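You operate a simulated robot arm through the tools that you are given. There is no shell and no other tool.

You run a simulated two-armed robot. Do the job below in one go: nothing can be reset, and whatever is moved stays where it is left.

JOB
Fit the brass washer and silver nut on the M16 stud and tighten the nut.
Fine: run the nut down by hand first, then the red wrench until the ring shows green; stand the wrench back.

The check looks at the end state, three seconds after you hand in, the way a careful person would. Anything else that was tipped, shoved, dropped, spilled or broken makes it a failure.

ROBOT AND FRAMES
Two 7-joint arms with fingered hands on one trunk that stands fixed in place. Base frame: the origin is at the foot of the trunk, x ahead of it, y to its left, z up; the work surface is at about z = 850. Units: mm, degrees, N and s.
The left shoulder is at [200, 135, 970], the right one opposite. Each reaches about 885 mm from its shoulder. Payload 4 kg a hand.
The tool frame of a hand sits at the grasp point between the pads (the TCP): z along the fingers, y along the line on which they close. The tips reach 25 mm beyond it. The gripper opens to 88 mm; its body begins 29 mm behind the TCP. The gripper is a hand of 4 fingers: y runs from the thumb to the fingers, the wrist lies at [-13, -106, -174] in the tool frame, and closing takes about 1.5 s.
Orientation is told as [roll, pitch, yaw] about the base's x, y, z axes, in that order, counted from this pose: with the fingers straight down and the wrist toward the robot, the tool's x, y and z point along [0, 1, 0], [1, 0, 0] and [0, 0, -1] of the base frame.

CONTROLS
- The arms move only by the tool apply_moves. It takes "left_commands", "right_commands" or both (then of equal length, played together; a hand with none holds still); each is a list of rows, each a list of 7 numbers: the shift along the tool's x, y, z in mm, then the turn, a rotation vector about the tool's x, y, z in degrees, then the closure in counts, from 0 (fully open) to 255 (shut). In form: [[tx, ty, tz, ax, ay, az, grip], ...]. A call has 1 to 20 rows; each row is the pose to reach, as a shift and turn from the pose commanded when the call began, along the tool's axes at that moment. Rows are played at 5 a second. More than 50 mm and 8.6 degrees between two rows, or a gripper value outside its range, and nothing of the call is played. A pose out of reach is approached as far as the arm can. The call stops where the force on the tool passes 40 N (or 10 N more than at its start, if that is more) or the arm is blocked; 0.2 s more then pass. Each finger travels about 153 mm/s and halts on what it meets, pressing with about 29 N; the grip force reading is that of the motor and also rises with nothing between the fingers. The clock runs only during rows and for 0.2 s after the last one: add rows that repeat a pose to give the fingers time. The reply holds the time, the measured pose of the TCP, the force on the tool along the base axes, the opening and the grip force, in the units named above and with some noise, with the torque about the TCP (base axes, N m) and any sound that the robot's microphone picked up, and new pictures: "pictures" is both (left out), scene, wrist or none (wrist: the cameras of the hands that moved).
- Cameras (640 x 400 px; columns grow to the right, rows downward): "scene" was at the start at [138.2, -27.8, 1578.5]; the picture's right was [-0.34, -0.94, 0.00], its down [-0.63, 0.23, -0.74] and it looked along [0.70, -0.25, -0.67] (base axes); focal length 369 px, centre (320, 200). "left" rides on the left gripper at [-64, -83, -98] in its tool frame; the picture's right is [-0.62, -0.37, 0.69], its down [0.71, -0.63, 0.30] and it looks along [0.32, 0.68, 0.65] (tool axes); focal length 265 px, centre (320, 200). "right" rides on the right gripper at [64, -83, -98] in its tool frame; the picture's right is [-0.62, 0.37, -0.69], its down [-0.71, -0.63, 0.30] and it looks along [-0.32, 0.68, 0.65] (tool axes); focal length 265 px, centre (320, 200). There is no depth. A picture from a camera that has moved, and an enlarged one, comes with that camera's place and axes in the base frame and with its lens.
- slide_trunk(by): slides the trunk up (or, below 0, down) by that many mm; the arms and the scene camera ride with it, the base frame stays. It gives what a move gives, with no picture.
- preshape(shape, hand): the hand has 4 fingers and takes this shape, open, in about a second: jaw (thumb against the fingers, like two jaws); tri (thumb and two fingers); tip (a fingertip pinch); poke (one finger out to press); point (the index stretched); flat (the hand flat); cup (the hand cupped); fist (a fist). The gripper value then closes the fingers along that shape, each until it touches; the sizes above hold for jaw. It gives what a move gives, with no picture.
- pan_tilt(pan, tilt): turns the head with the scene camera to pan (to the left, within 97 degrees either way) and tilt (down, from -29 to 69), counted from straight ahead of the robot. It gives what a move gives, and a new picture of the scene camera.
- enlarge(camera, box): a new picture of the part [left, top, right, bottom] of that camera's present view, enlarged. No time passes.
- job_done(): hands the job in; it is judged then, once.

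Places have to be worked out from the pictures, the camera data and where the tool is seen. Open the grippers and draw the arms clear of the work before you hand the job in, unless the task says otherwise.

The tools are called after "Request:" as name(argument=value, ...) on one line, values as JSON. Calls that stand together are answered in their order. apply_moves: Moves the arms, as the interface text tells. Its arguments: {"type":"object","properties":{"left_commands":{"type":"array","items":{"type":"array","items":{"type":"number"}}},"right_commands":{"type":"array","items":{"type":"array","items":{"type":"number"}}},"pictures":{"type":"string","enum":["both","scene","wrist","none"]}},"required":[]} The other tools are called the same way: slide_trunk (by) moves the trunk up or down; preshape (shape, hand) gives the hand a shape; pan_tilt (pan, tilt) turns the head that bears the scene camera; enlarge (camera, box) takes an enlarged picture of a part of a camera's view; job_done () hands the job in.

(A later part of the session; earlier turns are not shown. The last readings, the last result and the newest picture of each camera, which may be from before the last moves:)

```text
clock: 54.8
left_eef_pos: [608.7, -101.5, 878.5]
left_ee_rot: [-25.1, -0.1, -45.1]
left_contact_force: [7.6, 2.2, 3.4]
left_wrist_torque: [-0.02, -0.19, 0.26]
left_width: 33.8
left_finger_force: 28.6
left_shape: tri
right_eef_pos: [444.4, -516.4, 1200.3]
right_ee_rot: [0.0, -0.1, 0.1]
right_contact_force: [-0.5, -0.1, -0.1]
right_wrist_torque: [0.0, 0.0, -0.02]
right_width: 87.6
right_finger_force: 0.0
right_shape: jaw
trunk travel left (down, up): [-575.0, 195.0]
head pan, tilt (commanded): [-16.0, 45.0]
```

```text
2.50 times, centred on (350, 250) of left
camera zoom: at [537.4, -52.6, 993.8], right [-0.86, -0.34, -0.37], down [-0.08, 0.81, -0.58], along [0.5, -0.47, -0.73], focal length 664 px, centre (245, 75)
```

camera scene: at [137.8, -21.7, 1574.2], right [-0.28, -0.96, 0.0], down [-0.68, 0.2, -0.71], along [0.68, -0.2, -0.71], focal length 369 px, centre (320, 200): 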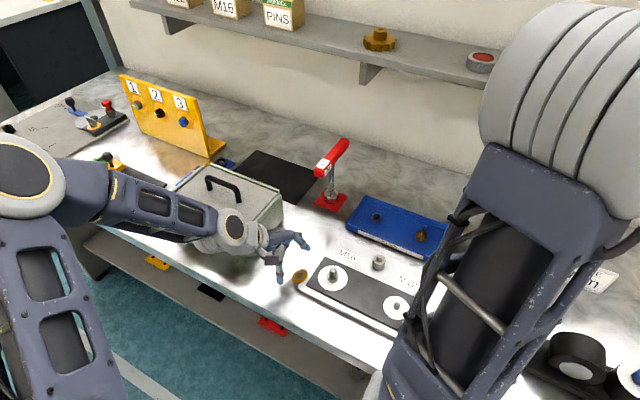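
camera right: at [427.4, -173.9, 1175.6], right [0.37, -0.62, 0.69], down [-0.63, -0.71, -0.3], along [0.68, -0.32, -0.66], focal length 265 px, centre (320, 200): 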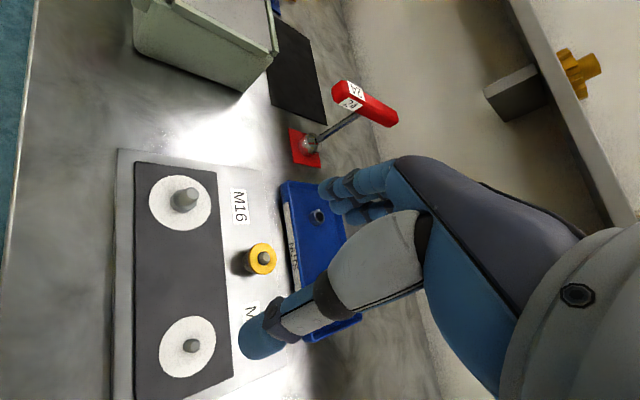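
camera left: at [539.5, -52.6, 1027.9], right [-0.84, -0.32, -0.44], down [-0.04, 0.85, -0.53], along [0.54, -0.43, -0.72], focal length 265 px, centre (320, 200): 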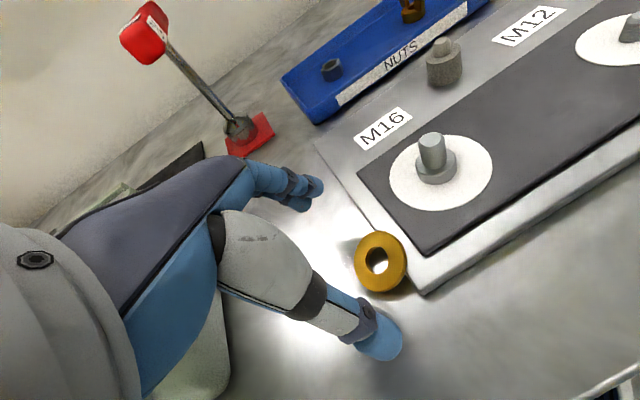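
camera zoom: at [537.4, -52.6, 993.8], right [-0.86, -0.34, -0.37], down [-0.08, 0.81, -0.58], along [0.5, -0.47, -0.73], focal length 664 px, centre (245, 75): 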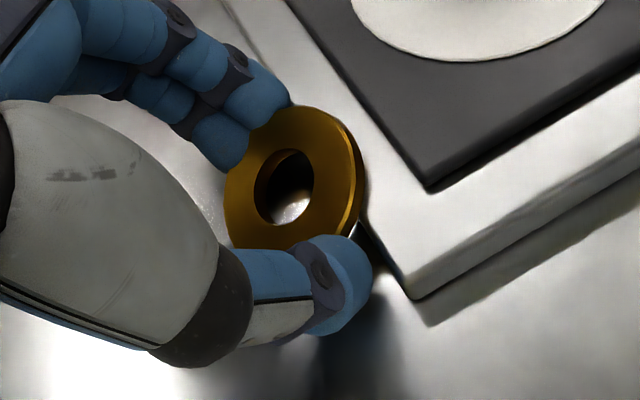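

The grip closed at 33.8 mm with 28.6 N, two fingers against the thumb on the rim. I'll lift 12 mm and check that it holds.

Request:
apply_moves(left_commands=[[-1.3, 0, -2.7, 0, 0, 0, 200], [-2.5, 0, -5.4, 0, 0, 0, 200], [-5.1, 0, -10.9, 0, 0, 0, 200], [-5.1, 0, -10.9, 0, 0, 0, 200]], pictures="none")

Request:
enlarge(camera="scene", box=[270, 225, 340, 295])

Request:
enlarge(camera="left", box=[270, 170, 430, 330])

```text
clock: 55.8
left_eef_pos: [607.5, -100.2, 890.2]
left_ee_rot: [-25.1, 0.0, -45.2]
left_contact_force: [0.1, 0.5, 0.9]
left_wrist_torque: [-0.01, -0.05, 0.01]
left_width: 33.2
left_finger_force: 28.9
left_shape: tri
right_eef_pos: [444.0, -516.5, 1200.5]
right_ee_rot: [0.1, -0.1, 0.0]
right_contact_force: [-0.3, -0.9, -0.2]
right_wrist_torque: [0.04, 0.0, 0.0]
right_width: 87.7
right_finger_force: 0.1
right_shape: jaw
trunk travel left (down, up): [-575.0, 195.0]
head pan, tilt (commanded): [-16.0, 45.0]
```

```text
5.71 times, centred on (305, 260) of scene
camera zoom: at [137.8, -21.8, 1574.2], right [-0.28, -0.96, 0.0], down [-0.68, 0.2, -0.71], along [0.68, -0.2, -0.71], focal length 2110 px, centre (406, -143)
```

zoom: 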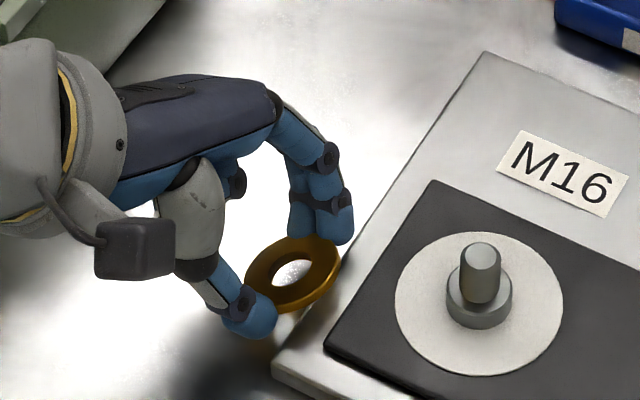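

```text
2.50 times, centred on (350, 250) of left
camera zoom: at [536.4, -52.6, 1006.3], right [-0.87, -0.34, -0.37], down [-0.08, 0.81, -0.58], along [0.49, -0.47, -0.73], focal length 664 px, centre (245, 75)
```

zoom: 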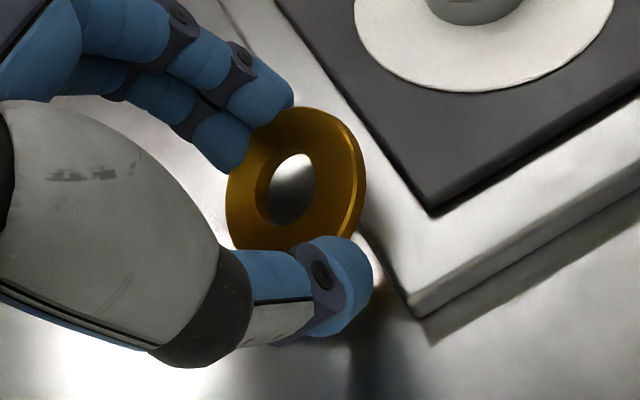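

The washer is now held firmly by three points, nearly square to the tool axis. I'll raise it, level it and bring it to a hover above the corrected stud position (576,-177.5).

Request:
apply_moves(left_commands=[[-10.6, 0, -22.7, 0, 0, 0, 200], [-23.2, 0, -49.8, 0, 0, 0, 200], [-36.2, 6.4, -42.6, 1.4, 6.6, -0.4, 200], [-49.2, 12.8, -35.4, 2.7, 13.2, -0.8, 200], [-62.3, 19.3, -28.1, 4.1, 19.8, -1.2, 200], [-75.3, 25.7, -20.9, 5.4, 26.4, -1.6, 200], [-88.3, 32.1, -13.7, 6.8, 32.95, -2, 200], [-88.3, 32.1, -13.7, 6.8, 32.95, -2, 200]], pictures="both")

Request:
enlarge(camera="scene", box=[290, 220, 380, 310])

Request:
enlarge(camera="left", box=[290, 170, 450, 330])

```text
clock: 57.6
left_eef_pos: [577.5, -174.8, 941.2]
left_ee_rot: [8.1, 6.9, -44.1]
left_contact_force: [0.0, 0.4, -0.2]
left_wrist_torque: [-0.02, -0.01, 0.01]
left_width: 33.0
left_finger_force: 28.8
left_shape: tri
right_eef_pos: [444.1, -515.9, 1200.2]
right_ee_rot: [0.0, 0.1, 0.0]
right_contact_force: [0.1, -1.0, -0.1]
right_wrist_torque: [0.01, -0.01, -0.03]
right_width: 87.3
right_finger_force: 0.0
right_shape: jaw
trunk travel left (down, up): [-575.0, 195.0]
head pan, tilt (commanded): [-16.0, 45.0]
camera scene: at [137.8, -21.7, 1574.2], right [-0.28, -0.96, 0.0], down [-0.68, 0.2, -0.71], along [0.68, -0.2, -0.71], focal length 369 px, centre (320, 200)
camera left: at [472.2, -179.4, 1038.7], right [-0.69, -0.05, -0.72], down [0.06, 0.99, -0.12], along [0.72, -0.13, -0.68], focal length 265 px, centre (320, 200)
```

scene: 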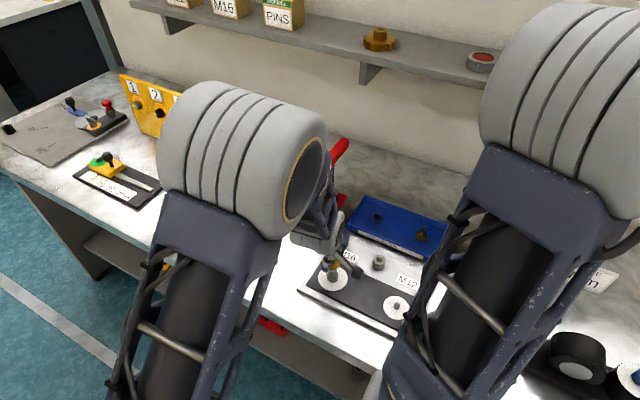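
left: 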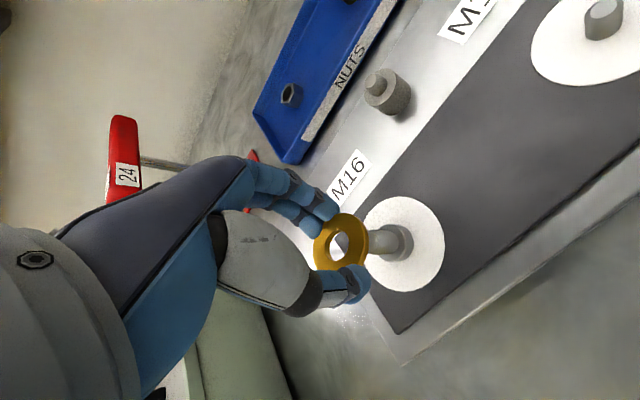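

```text
4.44 times, centred on (335, 265) of scene
camera zoom: at [137.8, -21.7, 1574.2], right [-0.28, -0.96, 0.0], down [-0.68, 0.2, -0.71], along [0.68, -0.2, -0.71], focal length 1641 px, centre (253, -89)
```

zoom: 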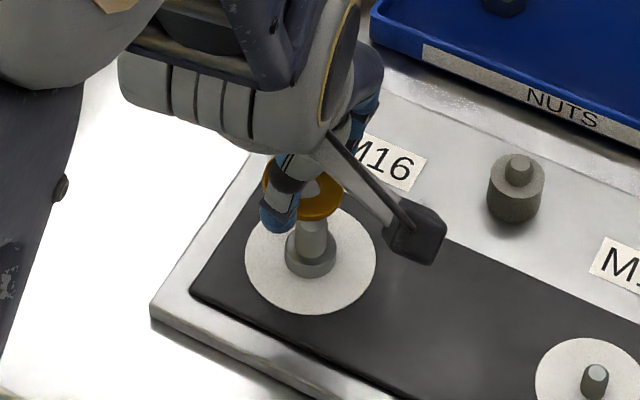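

```text
2.50 times, centred on (370, 250) of left
camera zoom: at [472.2, -179.4, 1038.7], right [-0.69, -0.05, -0.72], down [0.06, 0.99, -0.12], along [0.72, -0.13, -0.68], focal length 664 px, centre (195, 75)
```

zoom: 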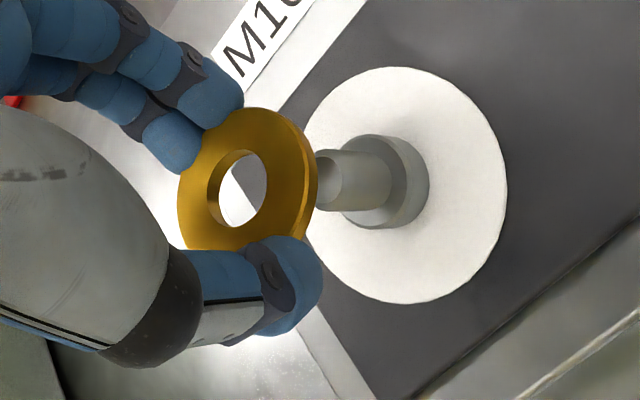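

The washer is level and roughly above the stud. I'll enlarge both views for a precise alignment.

Request:
enlarge(camera="scene", box=[315, 240, 355, 285])

Request:
enlarge(camera="left", box=[320, 200, 420, 280])

```text
8.89 times, centred on (335, 262) of scene
camera zoom: at [137.8, -21.7, 1574.2], right [-0.28, -0.96, 0.0], down [-0.68, 0.2, -0.71], along [0.68, -0.2, -0.71], focal length 3282 px, centre (187, -356)
```

zoom: 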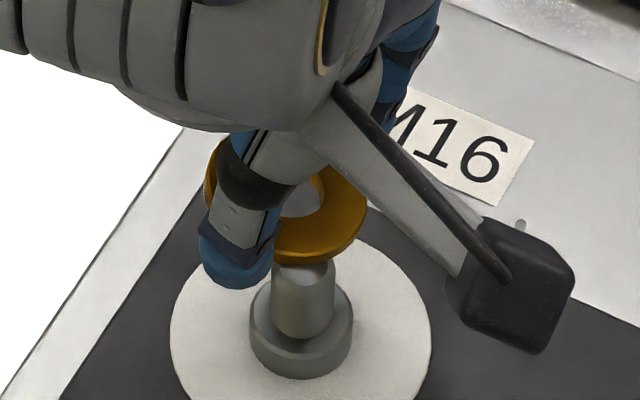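

```text
5.00 times, centred on (370, 240) of left
camera zoom: at [472.2, -179.4, 1038.7], right [-0.69, -0.05, -0.72], down [0.06, 0.99, -0.12], along [0.72, -0.13, -0.68], focal length 1327 px, centre (70, 0)
```

zoom: 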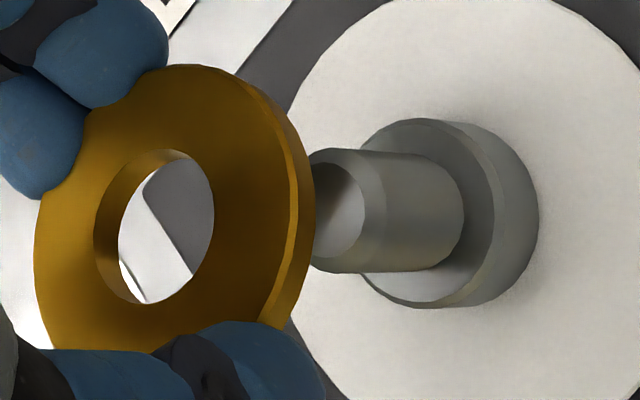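

The views agree: the washer leans about 8° toward -y and needs roughly (1.5,-2) mm of correction. I'll level it and lower 20 mm to just above the stud tip.

Request:
apply_moves(left_commands=[[-1.1, 1.7, 6.4, -0.7, -2.9, 0.3, 200], [-2.2, 3.3, 12.8, -1.4, -5.8, 0.5, 200], [-3.3, 5, 19.3, -2.1, -8.7, 0.8, 200], [-3.3, 5, 19.3, -2.1, -8.7, 0.8, 200]], pictures="none")

Request:
enlarge(camera="scene", box=[315, 240, 355, 285])

Request:
enlarge(camera="left", box=[300, 200, 400, 280])

```text
clock: 58.6
left_eef_pos: [578.7, -179.0, 918.8]
left_ee_rot: [-0.9, 4.7, -45.1]
left_contact_force: [1.4, 0.7, 0.9]
left_wrist_torque: [0.01, 0.0, -0.01]
left_width: 33.1
left_finger_force: 29.1
left_shape: tri
right_eef_pos: [443.4, -515.3, 1200.3]
right_ee_rot: [0.0, 0.1, 0.0]
right_contact_force: [-0.6, 0.7, 0.2]
right_wrist_torque: [0.01, 0.03, 0.0]
right_width: 87.8
right_finger_force: 0.0
right_shape: jaw
trunk travel left (down, up): [-575.0, 195.0]
head pan, tilt (commanded): [-16.0, 45.0]
```

```text
8.89 times, centred on (335, 262) of scene
camera zoom: at [137.7, -21.8, 1574.2], right [-0.28, -0.96, 0.0], down [-0.68, 0.2, -0.71], along [0.68, -0.2, -0.71], focal length 3282 px, centre (187, -356)
```

zoom: 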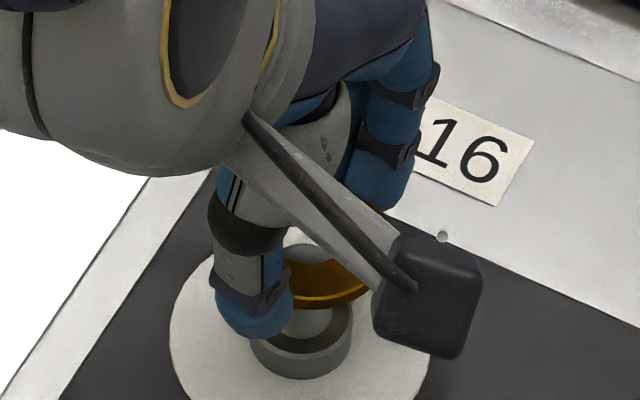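

```text
5.00 times, centred on (350, 240) of left
camera zoom: at [481.3, -168.7, 1025.5], right [-0.75, -0.14, -0.65], down [0.04, 0.96, -0.26], along [0.67, -0.22, -0.71], focal length 1327 px, centre (170, 0)
```

zoom: 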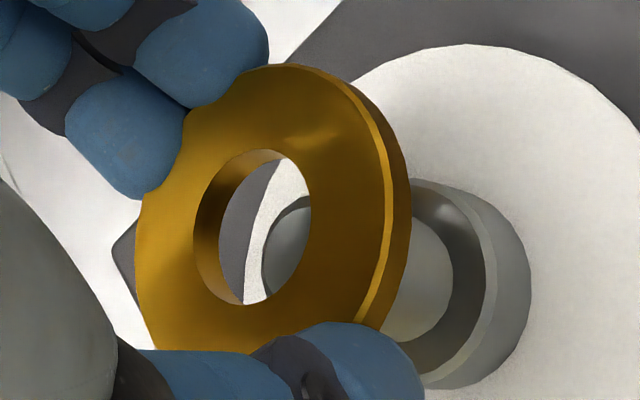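

The washer is now level, and the stud tip shows in the hole offset by about 1.4 mm in +y. I'll correct that and lower 5 mm.

Request:
apply_moves(left_commands=[[0.5, -0.3, 2.5, 0, 0, 0, 200], [1.1, -0.6, 5, 0, 0, 0, 200], [1.1, -0.6, 5, 0, 0, 0, 200]], pictures="none")

Request:
enlarge(camera="left", box=[300, 200, 400, 280])

```text
clock: 59.4
left_eef_pos: [576.4, -173.4, 912.9]
left_ee_rot: [-0.8, 5.4, -45.0]
left_contact_force: [-9.1, 8.2, 7.1]
left_wrist_torque: [0.16, 0.19, 0.0]
left_width: 23.6
left_finger_force: 29.4
left_shape: tri
right_eef_pos: [444.5, -516.0, 1199.7]
right_ee_rot: [0.0, 0.0, 0.0]
right_contact_force: [-0.5, 0.3, -1.1]
right_wrist_torque: [-0.01, 0.03, 0.0]
right_width: 88.0
right_finger_force: 0.1
right_shape: jaw
trunk travel left (down, up): [-575.0, 195.0]
head pan, tilt (commanded): [-16.0, 45.0]
```

```text
5.00 times, centred on (350, 240) of left
camera zoom: at [479.5, -164.7, 1019.1], right [-0.75, -0.14, -0.65], down [0.04, 0.97, -0.25], along [0.66, -0.22, -0.72], focal length 1327 px, centre (170, 0)
```

zoom: 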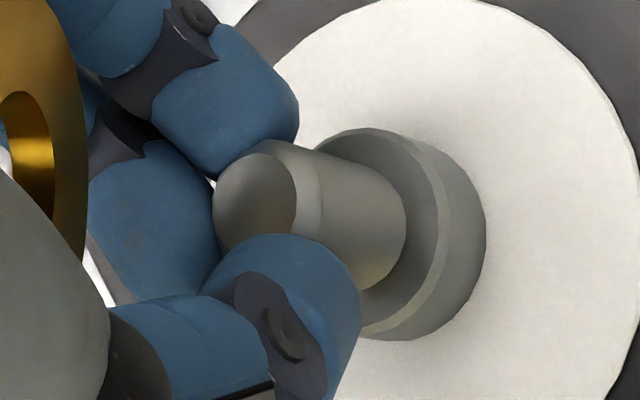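

The washer slipped out of the fingertips on contact. I'll check where it is now, without moving.

Request:
enlarge(camera="left", box=[200, 140, 400, 320])

Request:
enlarge(camera="scene", box=[310, 230, 360, 285])

```text
2.22 times, centred on (300, 230) of left
camera zoom: at [479.5, -164.7, 1019.1], right [-0.75, -0.14, -0.65], down [0.04, 0.97, -0.25], along [0.66, -0.22, -0.72], focal length 590 px, centre (364, 133)
```

zoom: 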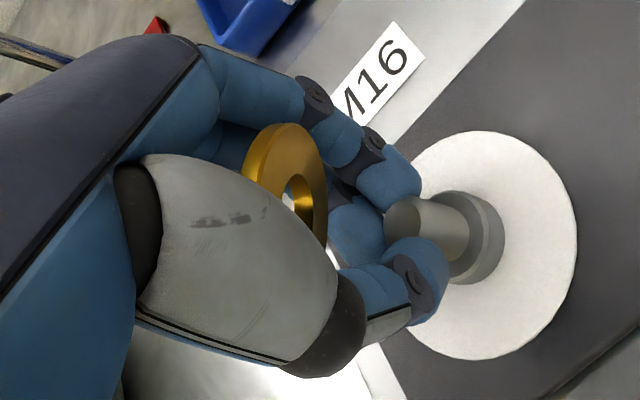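

```text
7.27 times, centred on (335, 258) of scene
camera zoom: at [137.4, -21.4, 1573.9], right [-0.28, -0.96, 0.0], down [-0.68, 0.19, -0.71], along [0.68, -0.2, -0.71], focal length 2685 px, centre (211, -218)
```

zoom: 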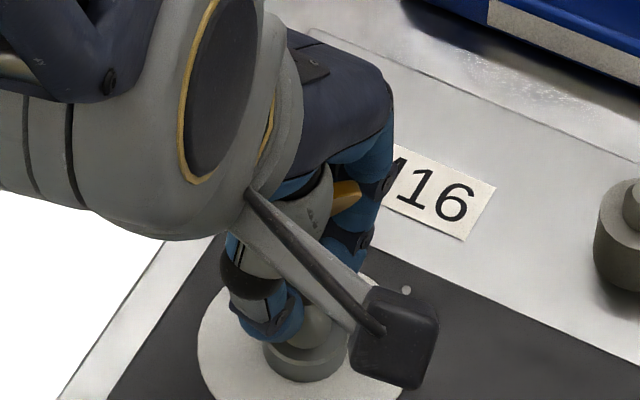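

The washer has ridden up into the hand above the closed fingers, and the fingertips hold only the stud tip. I'll lift straight up so the fingers close under the washer, and then repeat the propped set-down at the plate edge.

Request:
apply_moves(left_commands=[[0, 0, -3, 0, 0, 0, 200], [0, 0, -7, 0, 0, 0, 200], [0, 0, -12, 0, 0, 0, 200], [0, 0, -20, 0, 0, 0, 200], [0, 0, -35, 0, 0, 0, 200], [0, 0, -50, 0, 0, 0, 200], [0, 0, -50, 0, 0, 0, 200]], pictures="wrist")

Request:
enlarge(camera="left", box=[200, 140, 400, 320])

Request:
enlarge(camera="scene", box=[300, 200, 370, 285])

```text
clock: 61.0
left_eef_pos: [581.8, -178.4, 963.7]
left_ee_rot: [-0.7, 4.8, -45.1]
left_contact_force: [-0.7, -0.5, -0.2]
left_wrist_torque: [-0.01, 0.01, -0.01]
left_width: 20.3
left_finger_force: 29.2
left_shape: tri
right_eef_pos: [445.1, -515.4, 1199.9]
right_ee_rot: [0.1, -0.1, -0.1]
right_contact_force: [0.2, 0.5, 0.2]
right_wrist_torque: [0.02, -0.04, 0.01]
right_width: 87.7
right_finger_force: 0.1
right_shape: jaw
trunk travel left (down, up): [-575.0, 195.0]
head pan, tilt (commanded): [-16.0, 45.0]
camera left: at [484.6, -169.2, 1070.5], right [-0.75, -0.14, -0.65], down [0.04, 0.96, -0.26], along [0.67, -0.22, -0.71], focal length 265 px, centre (320, 200)
```

left: 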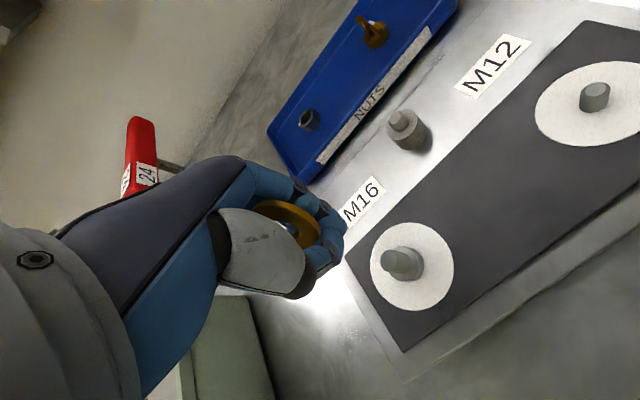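

```text
2.22 times, centred on (300, 230) of left
camera zoom: at [484.6, -169.2, 1070.5], right [-0.75, -0.14, -0.65], down [0.04, 0.96, -0.26], along [0.67, -0.22, -0.71], focal length 590 px, centre (364, 133)
```

zoom: 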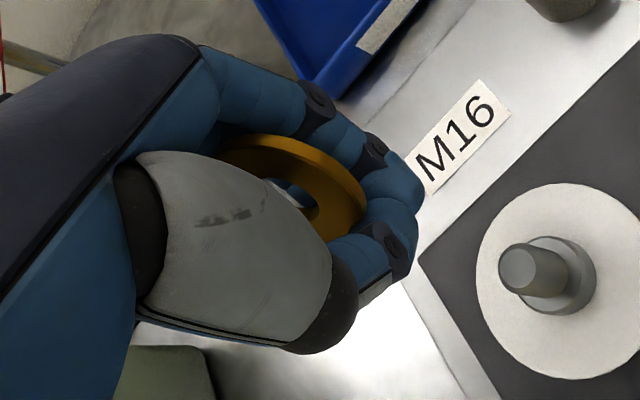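

```text
4.71 times, centred on (335, 242) of scene
camera zoom: at [137.8, -21.8, 1574.2], right [-0.28, -0.96, 0.0], down [-0.68, 0.2, -0.71], along [0.68, -0.2, -0.71], focal length 1738 px, centre (249, 0)
```

zoom: 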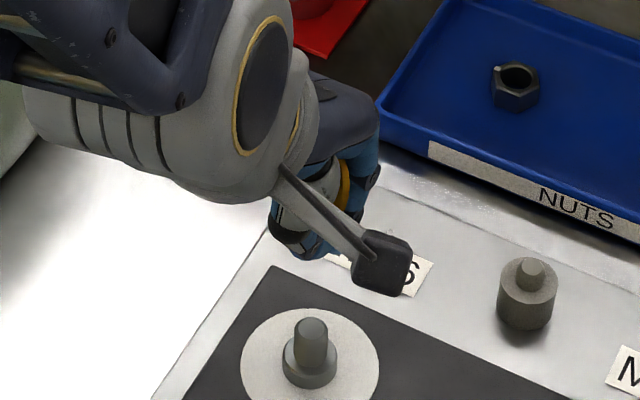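

The washer lies cradled on the closed fingers. I'll carry it over the plate's left edge again, around a=353 mm and n=500 mm along the bench axes, and go down so the drop is small and the fingers fence it in.

Request:
apply_moves(left_commands=[[17, -8.7, 8.9, -1.2, -2.2, 0, 200], [34, -17.4, 17.8, -2.4, -4.5, 0, 200], [51, -26.2, 26.7, -3.5, -6.8, 0, 200], [68.3, -34.9, 35.6, -4.7, -9, 0, 200], [68.5, -33.6, 51, -4.7, -9, 0, 200], [68.8, -32.3, 66, -4.7, -9, 0, 200], [69, -31.1, 81.4, -4.7, -9, 0, 200], [69, -31.1, 81.4, -4.7, -9, 0, 200]], pictures="both")

Request:
enlarge(camera="left", box=[220, 140, 420, 320])

Request:
enlarge(camera="scene", box=[260, 220, 340, 305])

```text
clock: 62.8
left_eef_pos: [601.8, -103.9, 886.0]
left_ee_rot: [-9.8, 0.1, -44.6]
left_contact_force: [-1.3, 0.5, -0.6]
left_wrist_torque: [-0.02, 0.0, -0.02]
left_width: 19.9
left_finger_force: 28.8
left_shape: tri
right_eef_pos: [445.1, -515.8, 1199.7]
right_ee_rot: [0.0, 0.1, 0.0]
right_contact_force: [-0.6, 0.0, -0.4]
right_wrist_torque: [0.0, 0.02, 0.02]
right_width: 87.8
right_finger_force: 0.1
right_shape: jaw
trunk travel left (down, up): [-575.0, 195.0]
head pan, tilt (commanded): [-16.0, 45.0]
camera scene: at [137.8, -21.8, 1574.2], right [-0.28, -0.96, 0.0], down [-0.68, 0.2, -0.71], along [0.68, -0.2, -0.71], focal length 369 px, centre (320, 200)
camera left: at [510.2, -78.2, 993.8], right [-0.77, -0.26, -0.58], down [0.01, 0.91, -0.42], along [0.63, -0.33, -0.7], focal length 265 px, centre (320, 200)
```

scene: 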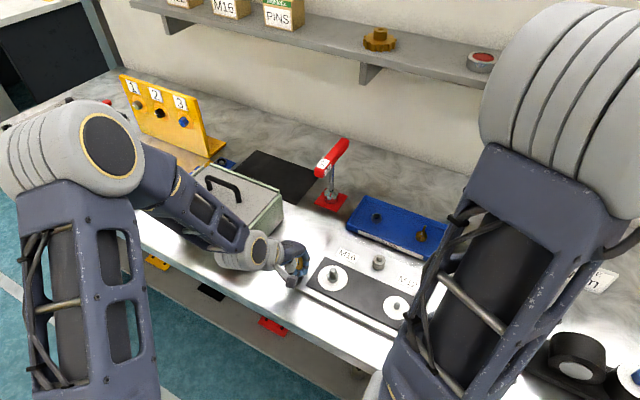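
left: 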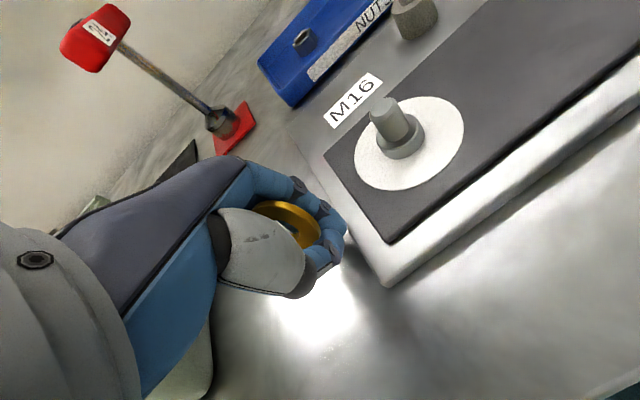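

```text
2.22 times, centred on (320, 230) of left
camera zoom: at [510.2, -78.2, 993.8], right [-0.77, -0.26, -0.58], down [0.01, 0.91, -0.42], along [0.63, -0.33, -0.7], focal length 590 px, centre (320, 133)
```

zoom: 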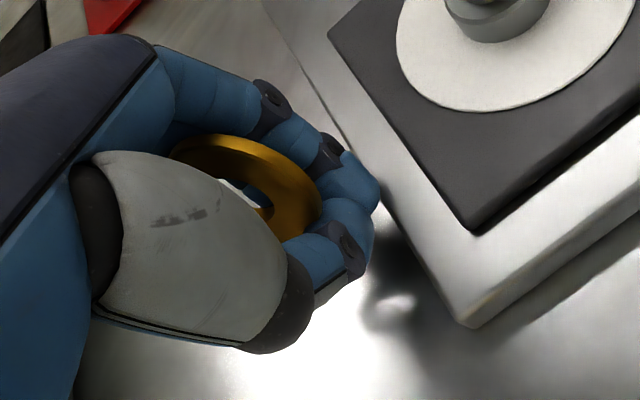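

```text
4.71 times, centred on (300, 262) of scene
camera zoom: at [137.8, -21.8, 1574.2], right [-0.28, -0.96, 0.0], down [-0.68, 0.2, -0.71], along [0.68, -0.2, -0.71], focal length 1738 px, centre (414, -94)
```

zoom: 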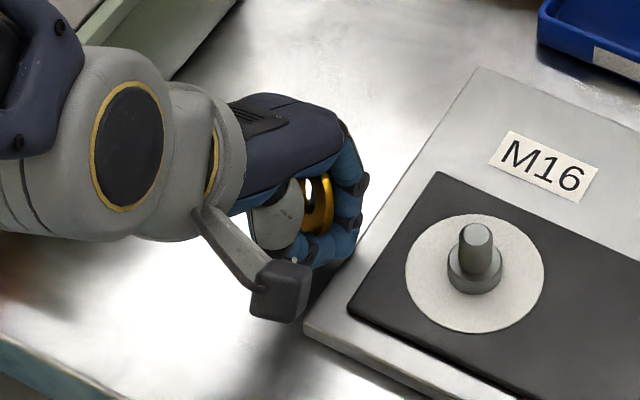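

I'll bring the hand upright and lower it so the fingertips nearly touch the bench, just outside the plate edge.

Request:
apply_moves(left_commands=[[1, 0, 2, 0, 5, 0, 200], [1.5, 0, 4, 0, 10, 0, 200], [2.6, 0, 7, 0, 10, 0, 200], [3.2, 0, 9.5, 0, 10, 0, 200], [3.2, 0, 9.5, 0, 10, 0, 200]], pictures="none")

Request:
enlarge(camera="left", box=[220, 140, 420, 320])

```text
clock: 64.0
left_eef_pos: [604.7, -102.6, 876.9]
left_ee_rot: [0.3, 0.1, -44.8]
left_contact_force: [0.5, -0.2, -0.5]
left_wrist_torque: [0.01, 0.03, -0.04]
left_width: 20.1
left_finger_force: 28.7
left_shape: tri
right_eef_pos: [445.0, -516.3, 1200.3]
right_ee_rot: [0.0, 0.0, 0.1]
right_contact_force: [0.4, 1.2, -0.8]
right_wrist_torque: [0.01, -0.01, -0.01]
right_width: 87.5
right_finger_force: 0.0
right_shape: jaw
trunk travel left (down, up): [-575.0, 195.0]
head pan, tilt (commanded): [-16.0, 45.0]
```

```text
2.22 times, centred on (320, 230) of left
camera zoom: at [499.8, -89.7, 974.1], right [-0.7, -0.18, -0.69], down [0.06, 0.95, -0.3], along [0.72, -0.25, -0.65], focal length 590 px, centre (320, 133)
```

zoom: 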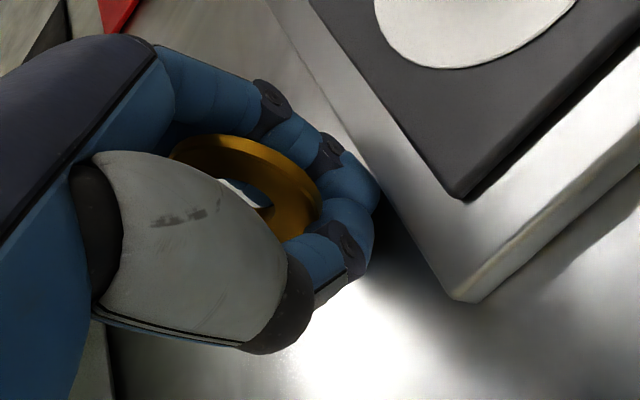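

No contact. I'll open gradually and let the washer settle between the fingers.

Request:
apply_moves(left_commands=[[0, 0, 0, 0, 0, 0, 180], [0, 0, 0, 0, 0, 0, 165], [0, 0, 0, 0, 0, 0, 150], [0, 0, 0, 0, 0, 0, 135], [0, 0, 0, 0, 0, 0, 120], [0, 0, 0, 0, 0, 0, 120]], pictures="none")

Request:
enlarge(camera="left", box=[220, 140, 420, 320])

Request:
enlarge(camera="scene", box=[270, 230, 340, 300])

```text
clock: 65.4
left_eef_pos: [605.0, -102.7, 875.2]
left_ee_rot: [0.3, 0.1, -44.8]
left_contact_force: [0.3, 0.9, 1.5]
left_wrist_torque: [-0.01, -0.01, -0.03]
left_width: 45.7
left_finger_force: 0.1
left_shape: tri
right_eef_pos: [443.6, -515.5, 1200.0]
right_ee_rot: [0.0, 0.0, 0.1]
right_contact_force: [-0.6, 0.3, -0.3]
right_wrist_torque: [-0.03, 0.02, 0.0]
right_width: 87.7
right_finger_force: 0.1
right_shape: jaw
trunk travel left (down, up): [-575.0, 195.0]
head pan, tilt (commanded): [-16.0, 45.0]
```

```text
2.22 times, centred on (320, 230) of left
camera zoom: at [499.8, -89.6, 974.3], right [-0.7, -0.18, -0.69], down [0.06, 0.95, -0.3], along [0.72, -0.25, -0.65], focal length 590 px, centre (320, 133)
```

zoom: 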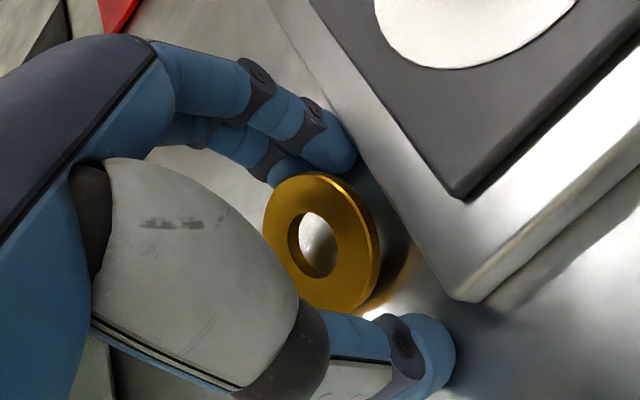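

```text
5.71 times, centred on (305, 265) of scene
camera zoom: at [137.7, -21.8, 1574.2], right [-0.28, -0.96, 0.0], down [-0.68, 0.2, -0.71], along [0.68, -0.2, -0.71], focal length 2110 px, centre (406, -171)
```

zoom: 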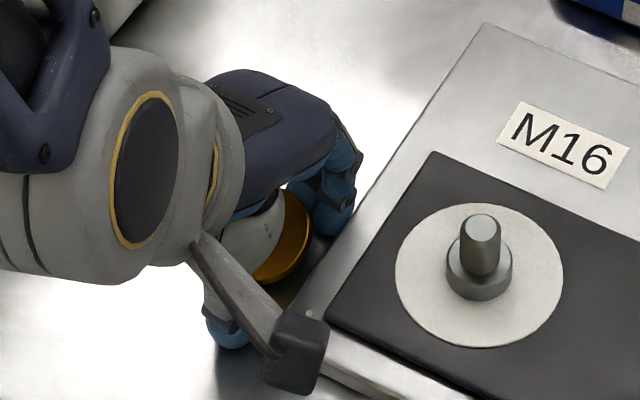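

The washer has settled between the fingers, but its pose is unclear. I'll open fully and raise the hand to see how it lies.

Request:
apply_moves(left_commands=[[0, 0, -2, 0, 0, 0, 90], [0, 0, -5, 0, 0, 0, 40], [0, 0, -9, 0, 0, 0, 0], [0, 0, -20, 0, 0, 0, 0], [0, 0, -35, 0, 0, 0, 0], [0, 0, -50, 0, 0, 0, 0], [0, 0, -50, 0, 0, 0, 0]], pictures="both")

Request:
enlarge(camera="left", box=[320, 180, 440, 300])

Request:
enlarge(camera="scene", box=[270, 230, 340, 300])

```text
clock: 67.0
left_eef_pos: [602.6, -103.3, 924.9]
left_ee_rot: [0.4, 0.1, -44.6]
left_contact_force: [-0.4, -0.6, 0.0]
left_wrist_torque: [-0.03, -0.02, -0.04]
left_width: 87.8
left_finger_force: 0.1
left_shape: tri
right_eef_pos: [445.2, -515.9, 1200.2]
right_ee_rot: [0.0, 0.0, 0.0]
right_contact_force: [0.4, -0.2, 0.4]
right_wrist_torque: [0.01, -0.01, -0.03]
right_width: 87.7
right_finger_force: 0.1
right_shape: jaw
trunk travel left (down, up): [-575.0, 195.0]
head pan, tilt (commanded): [-16.0, 45.0]
camera scene: at [137.8, -21.8, 1574.2], right [-0.28, -0.96, 0.0], down [-0.68, 0.2, -0.71], along [0.68, -0.2, -0.71], focal length 369 px, centre (320, 200)
camera left: at [499.0, -89.5, 1023.6], right [-0.7, -0.18, -0.69], down [0.06, 0.95, -0.3], along [0.71, -0.25, -0.65], focal length 265 px, centre (320, 200)
```

scene: 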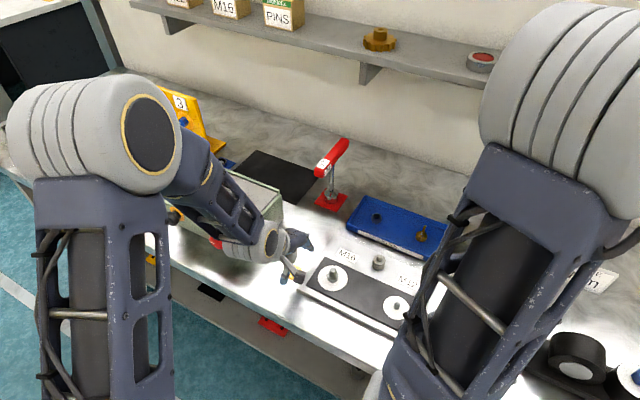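
left: 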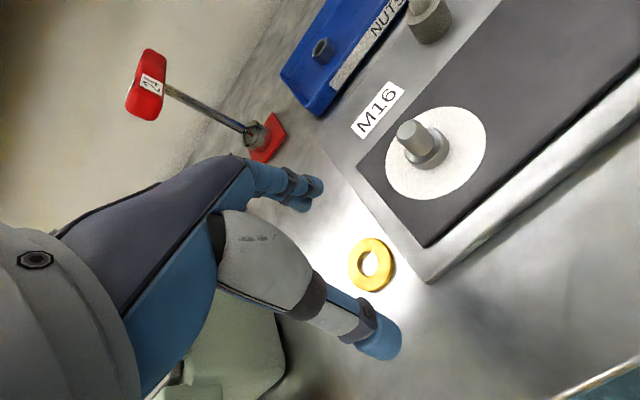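

```text
3.33 times, centred on (380, 240) of left
camera zoom: at [499.0, -89.5, 1023.6], right [-0.7, -0.18, -0.69], down [0.06, 0.95, -0.3], along [0.71, -0.25, -0.65], focal length 885 px, centre (120, 67)
```

zoom: 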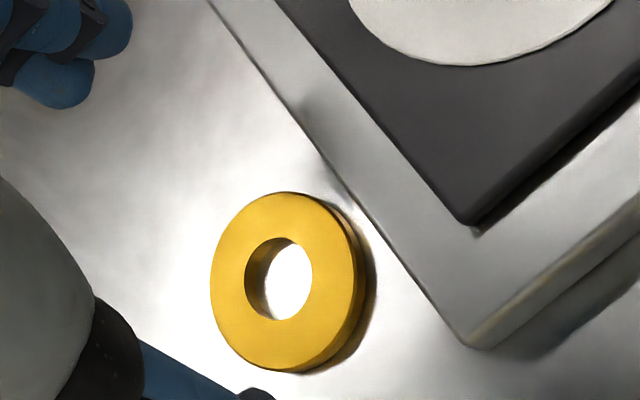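

```text
5.71 times, centred on (305, 265) of scene
camera zoom: at [137.8, -21.8, 1574.2], right [-0.28, -0.96, 0.0], down [-0.68, 0.2, -0.71], along [0.68, -0.2, -0.71], focal length 2110 px, centre (406, -171)
```

zoom: 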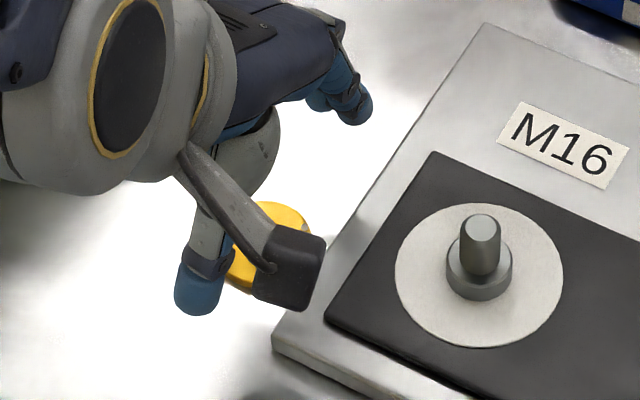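

The washer lies flat on the bench at about (621,-100.5). I'll try a flat three-finger pick with the tips right on the bench, and start by lowering around it.

Request:
apply_moves(left_commands=[[5, 3.7, 10, 0, 0, 0, 0], [10, 7.3, 20, 0, 0, 0, 0], [15, 11, 30, 0, 0, 0, 0], [15, 11, 40, 0, 0, 0, 60], [15, 11, 47, 0, 0, 0, 90], [15, 11, 47, 0, 0, 0, 100]], pictures="none")

Request:
enlarge(camera="left", box=[260, 160, 420, 320])

Request:
enlarge(camera="scene", box=[270, 220, 340, 300])

```text
clock: 68.4
left_eef_pos: [622.7, -99.2, 878.0]
left_ee_rot: [0.3, 0.3, -44.8]
left_contact_force: [0.4, 0.0, -0.1]
left_wrist_torque: [0.03, 0.02, -0.01]
left_width: 54.2
left_finger_force: 0.1
left_shape: tri
right_eef_pos: [443.8, -517.2, 1199.9]
right_ee_rot: [0.0, 0.0, 0.1]
right_contact_force: [0.7, -0.2, -0.1]
right_wrist_torque: [0.04, 0.0, 0.01]
right_width: 87.9
right_finger_force: 0.0
right_shape: jaw
trunk travel left (down, up): [-575.0, 195.0]
head pan, tilt (commanded): [-16.0, 45.0]
```

```text
2.50 times, centred on (340, 240) of left
camera zoom: at [518.3, -86.6, 976.2], right [-0.7, -0.18, -0.69], down [0.05, 0.95, -0.3], along [0.71, -0.25, -0.65], focal length 664 px, centre (270, 100)
```

zoom: 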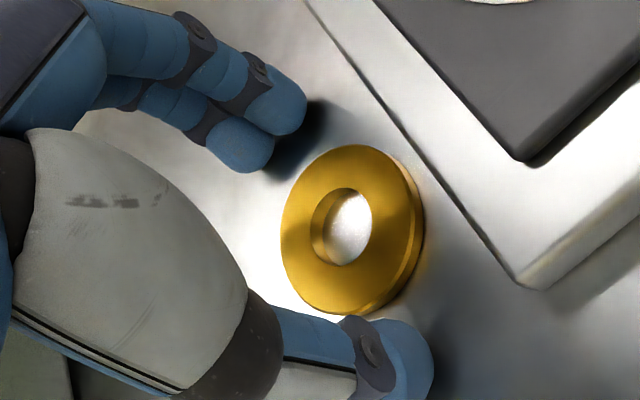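

```text
5.00 times, centred on (305, 260) of scene
camera zoom: at [137.8, -21.8, 1574.2], right [-0.28, -0.96, 0.0], down [-0.68, 0.2, -0.71], along [0.68, -0.2, -0.71], focal length 1846 px, centre (395, -100)
```

zoom: 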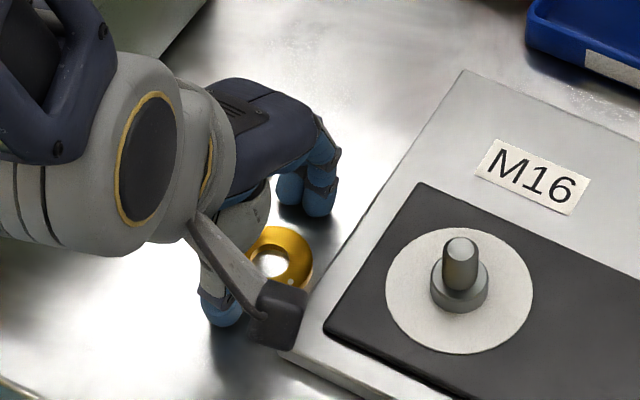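

I'll shift 4 mm and 2.5 mm to centre, lower to touch the bench lightly, then close and see whether it grips.

Request:
apply_moves(left_commands=[[-2, -1.3, 1.5, 0, 0, 0, 100], [-4, -2.5, 3, 0, 0, 0, 110], [-4, -2.5, 3, 0, 0, 0, 120], [-4, -2.5, 3, 0, 0, 0, 135], [-4, -2.5, 3, 0, 0, 0, 160], [-4, -2.5, 3, 0, 0, 0, 200], [-4, -2.5, 3, 0, 0, 0, 200]], pictures="none")

Request:
enlarge(camera="left", box=[260, 160, 420, 320])

```text
clock: 70.0
left_eef_pos: [618.7, -100.1, 875.6]
left_ee_rot: [0.4, -0.2, -44.7]
left_contact_force: [1.9, -1.5, 33.6]
left_wrist_torque: [-0.18, -0.1, 0.03]
left_width: 30.0
left_finger_force: 29.0
left_shape: tri
right_eef_pos: [443.1, -516.4, 1199.9]
right_ee_rot: [0.0, 0.0, 0.1]
right_contact_force: [0.5, 0.4, -0.2]
right_wrist_torque: [0.03, -0.03, 0.02]
right_width: 87.8
right_finger_force: 0.0
right_shape: jaw
trunk travel left (down, up): [-575.0, 195.0]
head pan, tilt (commanded): [-16.0, 45.0]
```

```text
2.50 times, centred on (340, 240) of left
camera zoom: at [514.4, -87.6, 974.3], right [-0.69, -0.18, -0.7], down [0.06, 0.95, -0.3], along [0.72, -0.25, -0.65], focal length 664 px, centre (270, 100)
```

zoom: 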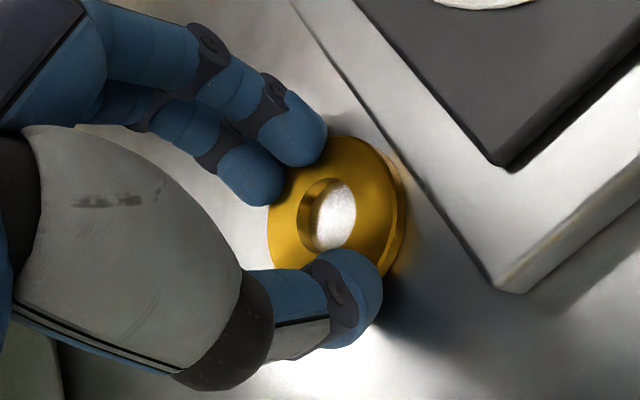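

The fingers are squeezing the rim at bench level, with a 33 N bench reaction. I'll lift slowly and see whether the washer comes up.

Request:
apply_moves(left_commands=[[0, 0, -1, 0, 0, 0, 255], [0, 0, -2, 0, 0, 0, 255], [0, 0, -4, 0, 0, 0, 255], [0, 0, -7, 0, 0, 0, 255], [0, 0, -10, 0, 0, 0, 255]], pictures="none")

Request:
enlarge(camera="left", box=[260, 160, 420, 320])

```text
clock: 71.2
left_eef_pos: [619.8, -99.6, 883.5]
left_ee_rot: [0.3, 0.3, -44.7]
left_contact_force: [1.6, 0.7, -0.9]
left_wrist_torque: [0.02, 0.0, 0.0]
left_width: 26.1
left_finger_force: 29.2
left_shape: tri
right_eef_pos: [444.4, -516.0, 1199.9]
right_ee_rot: [0.1, 0.0, 0.0]
right_contact_force: [1.0, 1.1, 1.1]
right_wrist_torque: [-0.02, 0.0, -0.02]
right_width: 87.8
right_finger_force: 0.1
right_shape: jaw
trunk travel left (down, up): [-575.0, 195.0]
head pan, tilt (commanded): [-16.0, 45.0]
```

```text
2.50 times, centred on (340, 240) of left
camera zoom: at [513.8, -86.4, 982.3], right [-0.7, -0.18, -0.69], down [0.05, 0.95, -0.3], along [0.71, -0.25, -0.66], focal length 664 px, centre (270, 100)
```

zoom: 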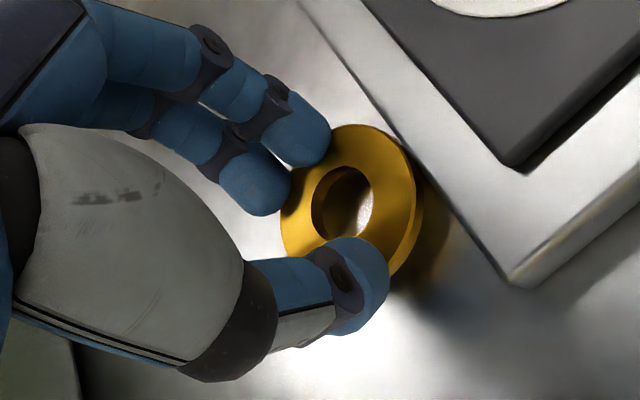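

It lifted. The washer hangs level at the fingertips. I'll raise it gently and carry it over the stud, and this time I'll release it just above the tip instead of pushing it down.

Request:
apply_moves(left_commands=[[0, 0, -8, 0, 0, 0, 255], [0, 0, -20, 0, 0, 0, 255], [0, 0, -36, 0, 0, 0, 255], [0, 0, -52, 0, 0, 0, 255], [0, 0, -52, 0, 0, 0, 255]], pictures="none")

Request:
enlarge(camera="left", box=[280, 180, 400, 300])

Request:
enlarge(camera="scene", box=[270, 200, 340, 280])

```text
clock: 72.4
left_eef_pos: [617.0, -103.0, 937.8]
left_ee_rot: [0.2, 0.3, -44.7]
left_contact_force: [0.4, 0.4, -0.1]
left_wrist_torque: [-0.02, 0.0, 0.01]
left_width: 25.7
left_finger_force: 28.7
left_shape: tri
right_eef_pos: [445.6, -516.2, 1200.1]
right_ee_rot: [0.0, -0.1, 0.0]
right_contact_force: [-0.1, 0.3, -0.1]
right_wrist_torque: [0.02, 0.0, 0.01]
right_width: 87.9
right_finger_force: 0.1
right_shape: jaw
trunk travel left (down, up): [-575.0, 195.0]
head pan, tilt (commanded): [-16.0, 45.0]
```

```text
3.33 times, centred on (340, 240) of left
camera zoom: at [512.5, -89.7, 1036.0], right [-0.7, -0.18, -0.69], down [0.05, 0.95, -0.3], along [0.71, -0.25, -0.65], focal length 885 px, centre (253, 67)
```

zoom: 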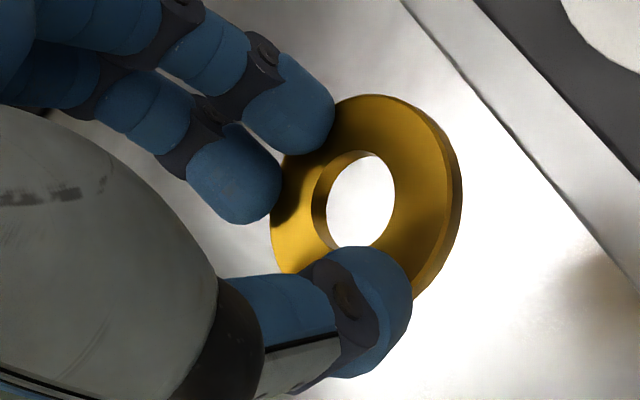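

```text
5.00 times, centred on (305, 240) of scene
camera zoom: at [137.8, -21.8, 1574.2], right [-0.28, -0.96, 0.0], down [-0.68, 0.2, -0.71], along [0.68, -0.2, -0.71], focal length 1846 px, centre (395, 0)
```

zoom: 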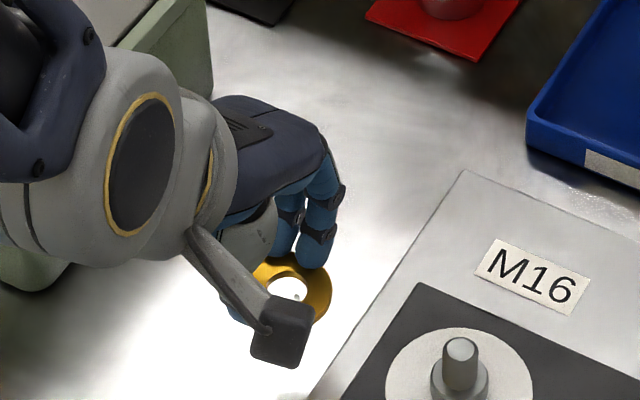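

The washer is held with its centre at about tool (-9, 0.5, 21). I'll carry it smoothly to above the stud.

Request:
apply_moves(left_commands=[[-10, 3, 0, 0, 0, 0, 255], [-25, 7.8, 1, 0, 0, 0, 255], [-40, 12.5, 3, 0, 0, 0, 255], [-55, 17.2, 5, 0, 0, 0, 255], [-66, 20.6, 7, 0, 0, 0, 255], [-72.3, 22.5, 8, 0, 0, 0, 255], [-72.3, 22.5, 8, 0, 0, 0, 255]], pictures="none")

Request:
enlarge(camera="left", box=[300, 180, 420, 300])

Request:
enlarge(camera="scene", box=[310, 230, 360, 285])

```text
clock: 74.0
left_eef_pos: [583.7, -168.9, 927.7]
left_ee_rot: [0.3, 0.1, -44.8]
left_contact_force: [0.4, 1.0, -0.4]
left_wrist_torque: [0.0, 0.05, -0.04]
left_width: 25.8
left_finger_force: 29.0
left_shape: tri
right_eef_pos: [443.8, -515.6, 1198.8]
right_ee_rot: [-0.1, -0.1, 0.0]
right_contact_force: [0.0, 0.0, -0.4]
right_wrist_torque: [0.01, 0.0, -0.02]
right_width: 87.9
right_finger_force: 0.0
right_shape: jaw
trunk travel left (down, up): [-575.0, 195.0]
head pan, tilt (commanded): [-16.0, 45.0]
```

```text
3.33 times, centred on (360, 240) of left
camera zoom: at [479.1, -155.8, 1026.3], right [-0.7, -0.18, -0.69], down [0.06, 0.95, -0.3], along [0.72, -0.25, -0.65], focal length 885 px, centre (187, 67)
```

zoom: 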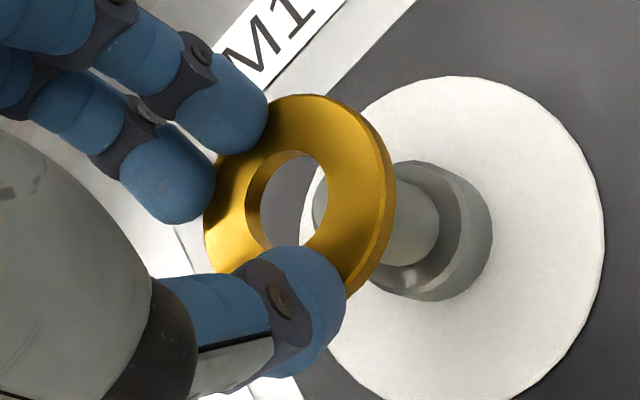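

```text
7.27 times, centred on (335, 258) of scene
camera zoom: at [137.8, -21.8, 1574.2], right [-0.28, -0.96, 0.0], down [-0.68, 0.2, -0.71], along [0.68, -0.2, -0.71], focal length 2685 px, centre (211, -218)
```

zoom: 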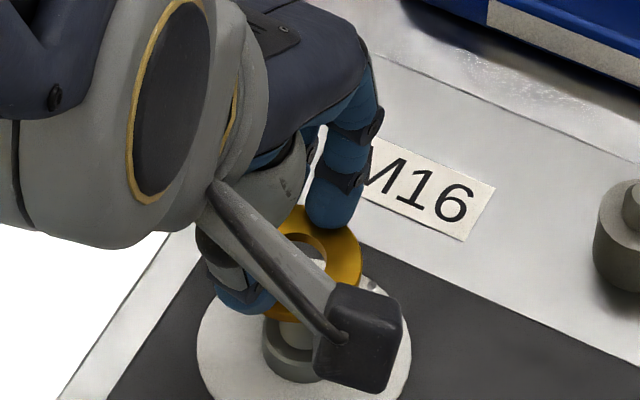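

Both cameras say the washer must move about (-3.5,-1.5) mm. I'll apply that and lower 6 mm so the washer is close to the tip plane for a final check.

Request:
apply_moves(left_commands=[[-1.7, -0.7, 2, 0, 0, 0, 255], [-3.5, -1.4, 4, 0, 0, 0, 255], [-3.5, -1.4, 6, 0, 0, 0, 255], [-3.5, -1.4, 6, 0, 0, 0, 255]], pictures="none")

Request:
enlarge(camera="left", box=[310, 190, 390, 270])

Request:
enlarge(camera="scene", box=[315, 240, 355, 285])

```text
clock: 75.0
left_eef_pos: [578.1, -170.6, 920.9]
left_ee_rot: [0.2, 0.3, -44.7]
left_contact_force: [-7.8, 2.9, 0.3]
left_wrist_torque: [0.09, 0.22, -0.08]
left_width: 21.7
left_finger_force: 29.0
left_shape: tri
right_eef_pos: [445.4, -515.3, 1199.5]
right_ee_rot: [0.0, 0.0, 0.0]
right_contact_force: [-1.0, -0.3, 0.0]
right_wrist_torque: [0.01, -0.01, 0.0]
right_width: 87.4
right_finger_force: 0.0
right_shape: jaw
trunk travel left (down, up): [-575.0, 195.0]
head pan, tilt (commanded): [-16.0, 45.0]
```

```text
5.00 times, centred on (350, 230) of left
camera zoom: at [474.1, -157.0, 1019.6], right [-0.7, -0.18, -0.69], down [0.06, 0.95, -0.3], along [0.71, -0.25, -0.66], focal length 1327 px, centre (170, 50)
```

zoom: 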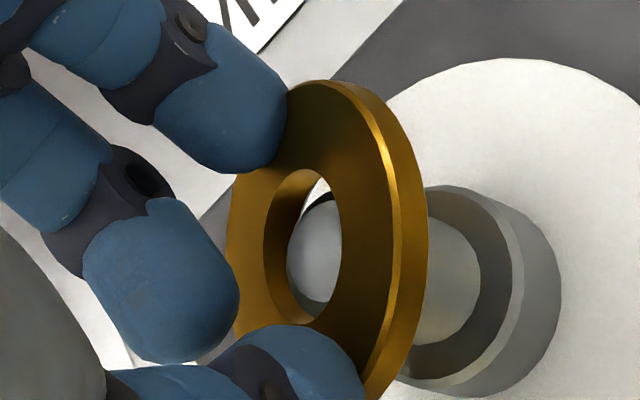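

```text
8.89 times, centred on (335, 262) of scene
camera zoom: at [137.5, -21.6, 1574.1], right [-0.28, -0.96, 0.0], down [-0.68, 0.2, -0.71], along [0.68, -0.2, -0.71], focal length 3282 px, centre (187, -356)
```

zoom: 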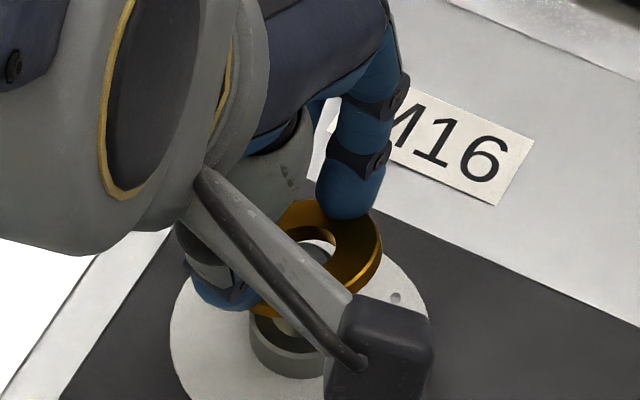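

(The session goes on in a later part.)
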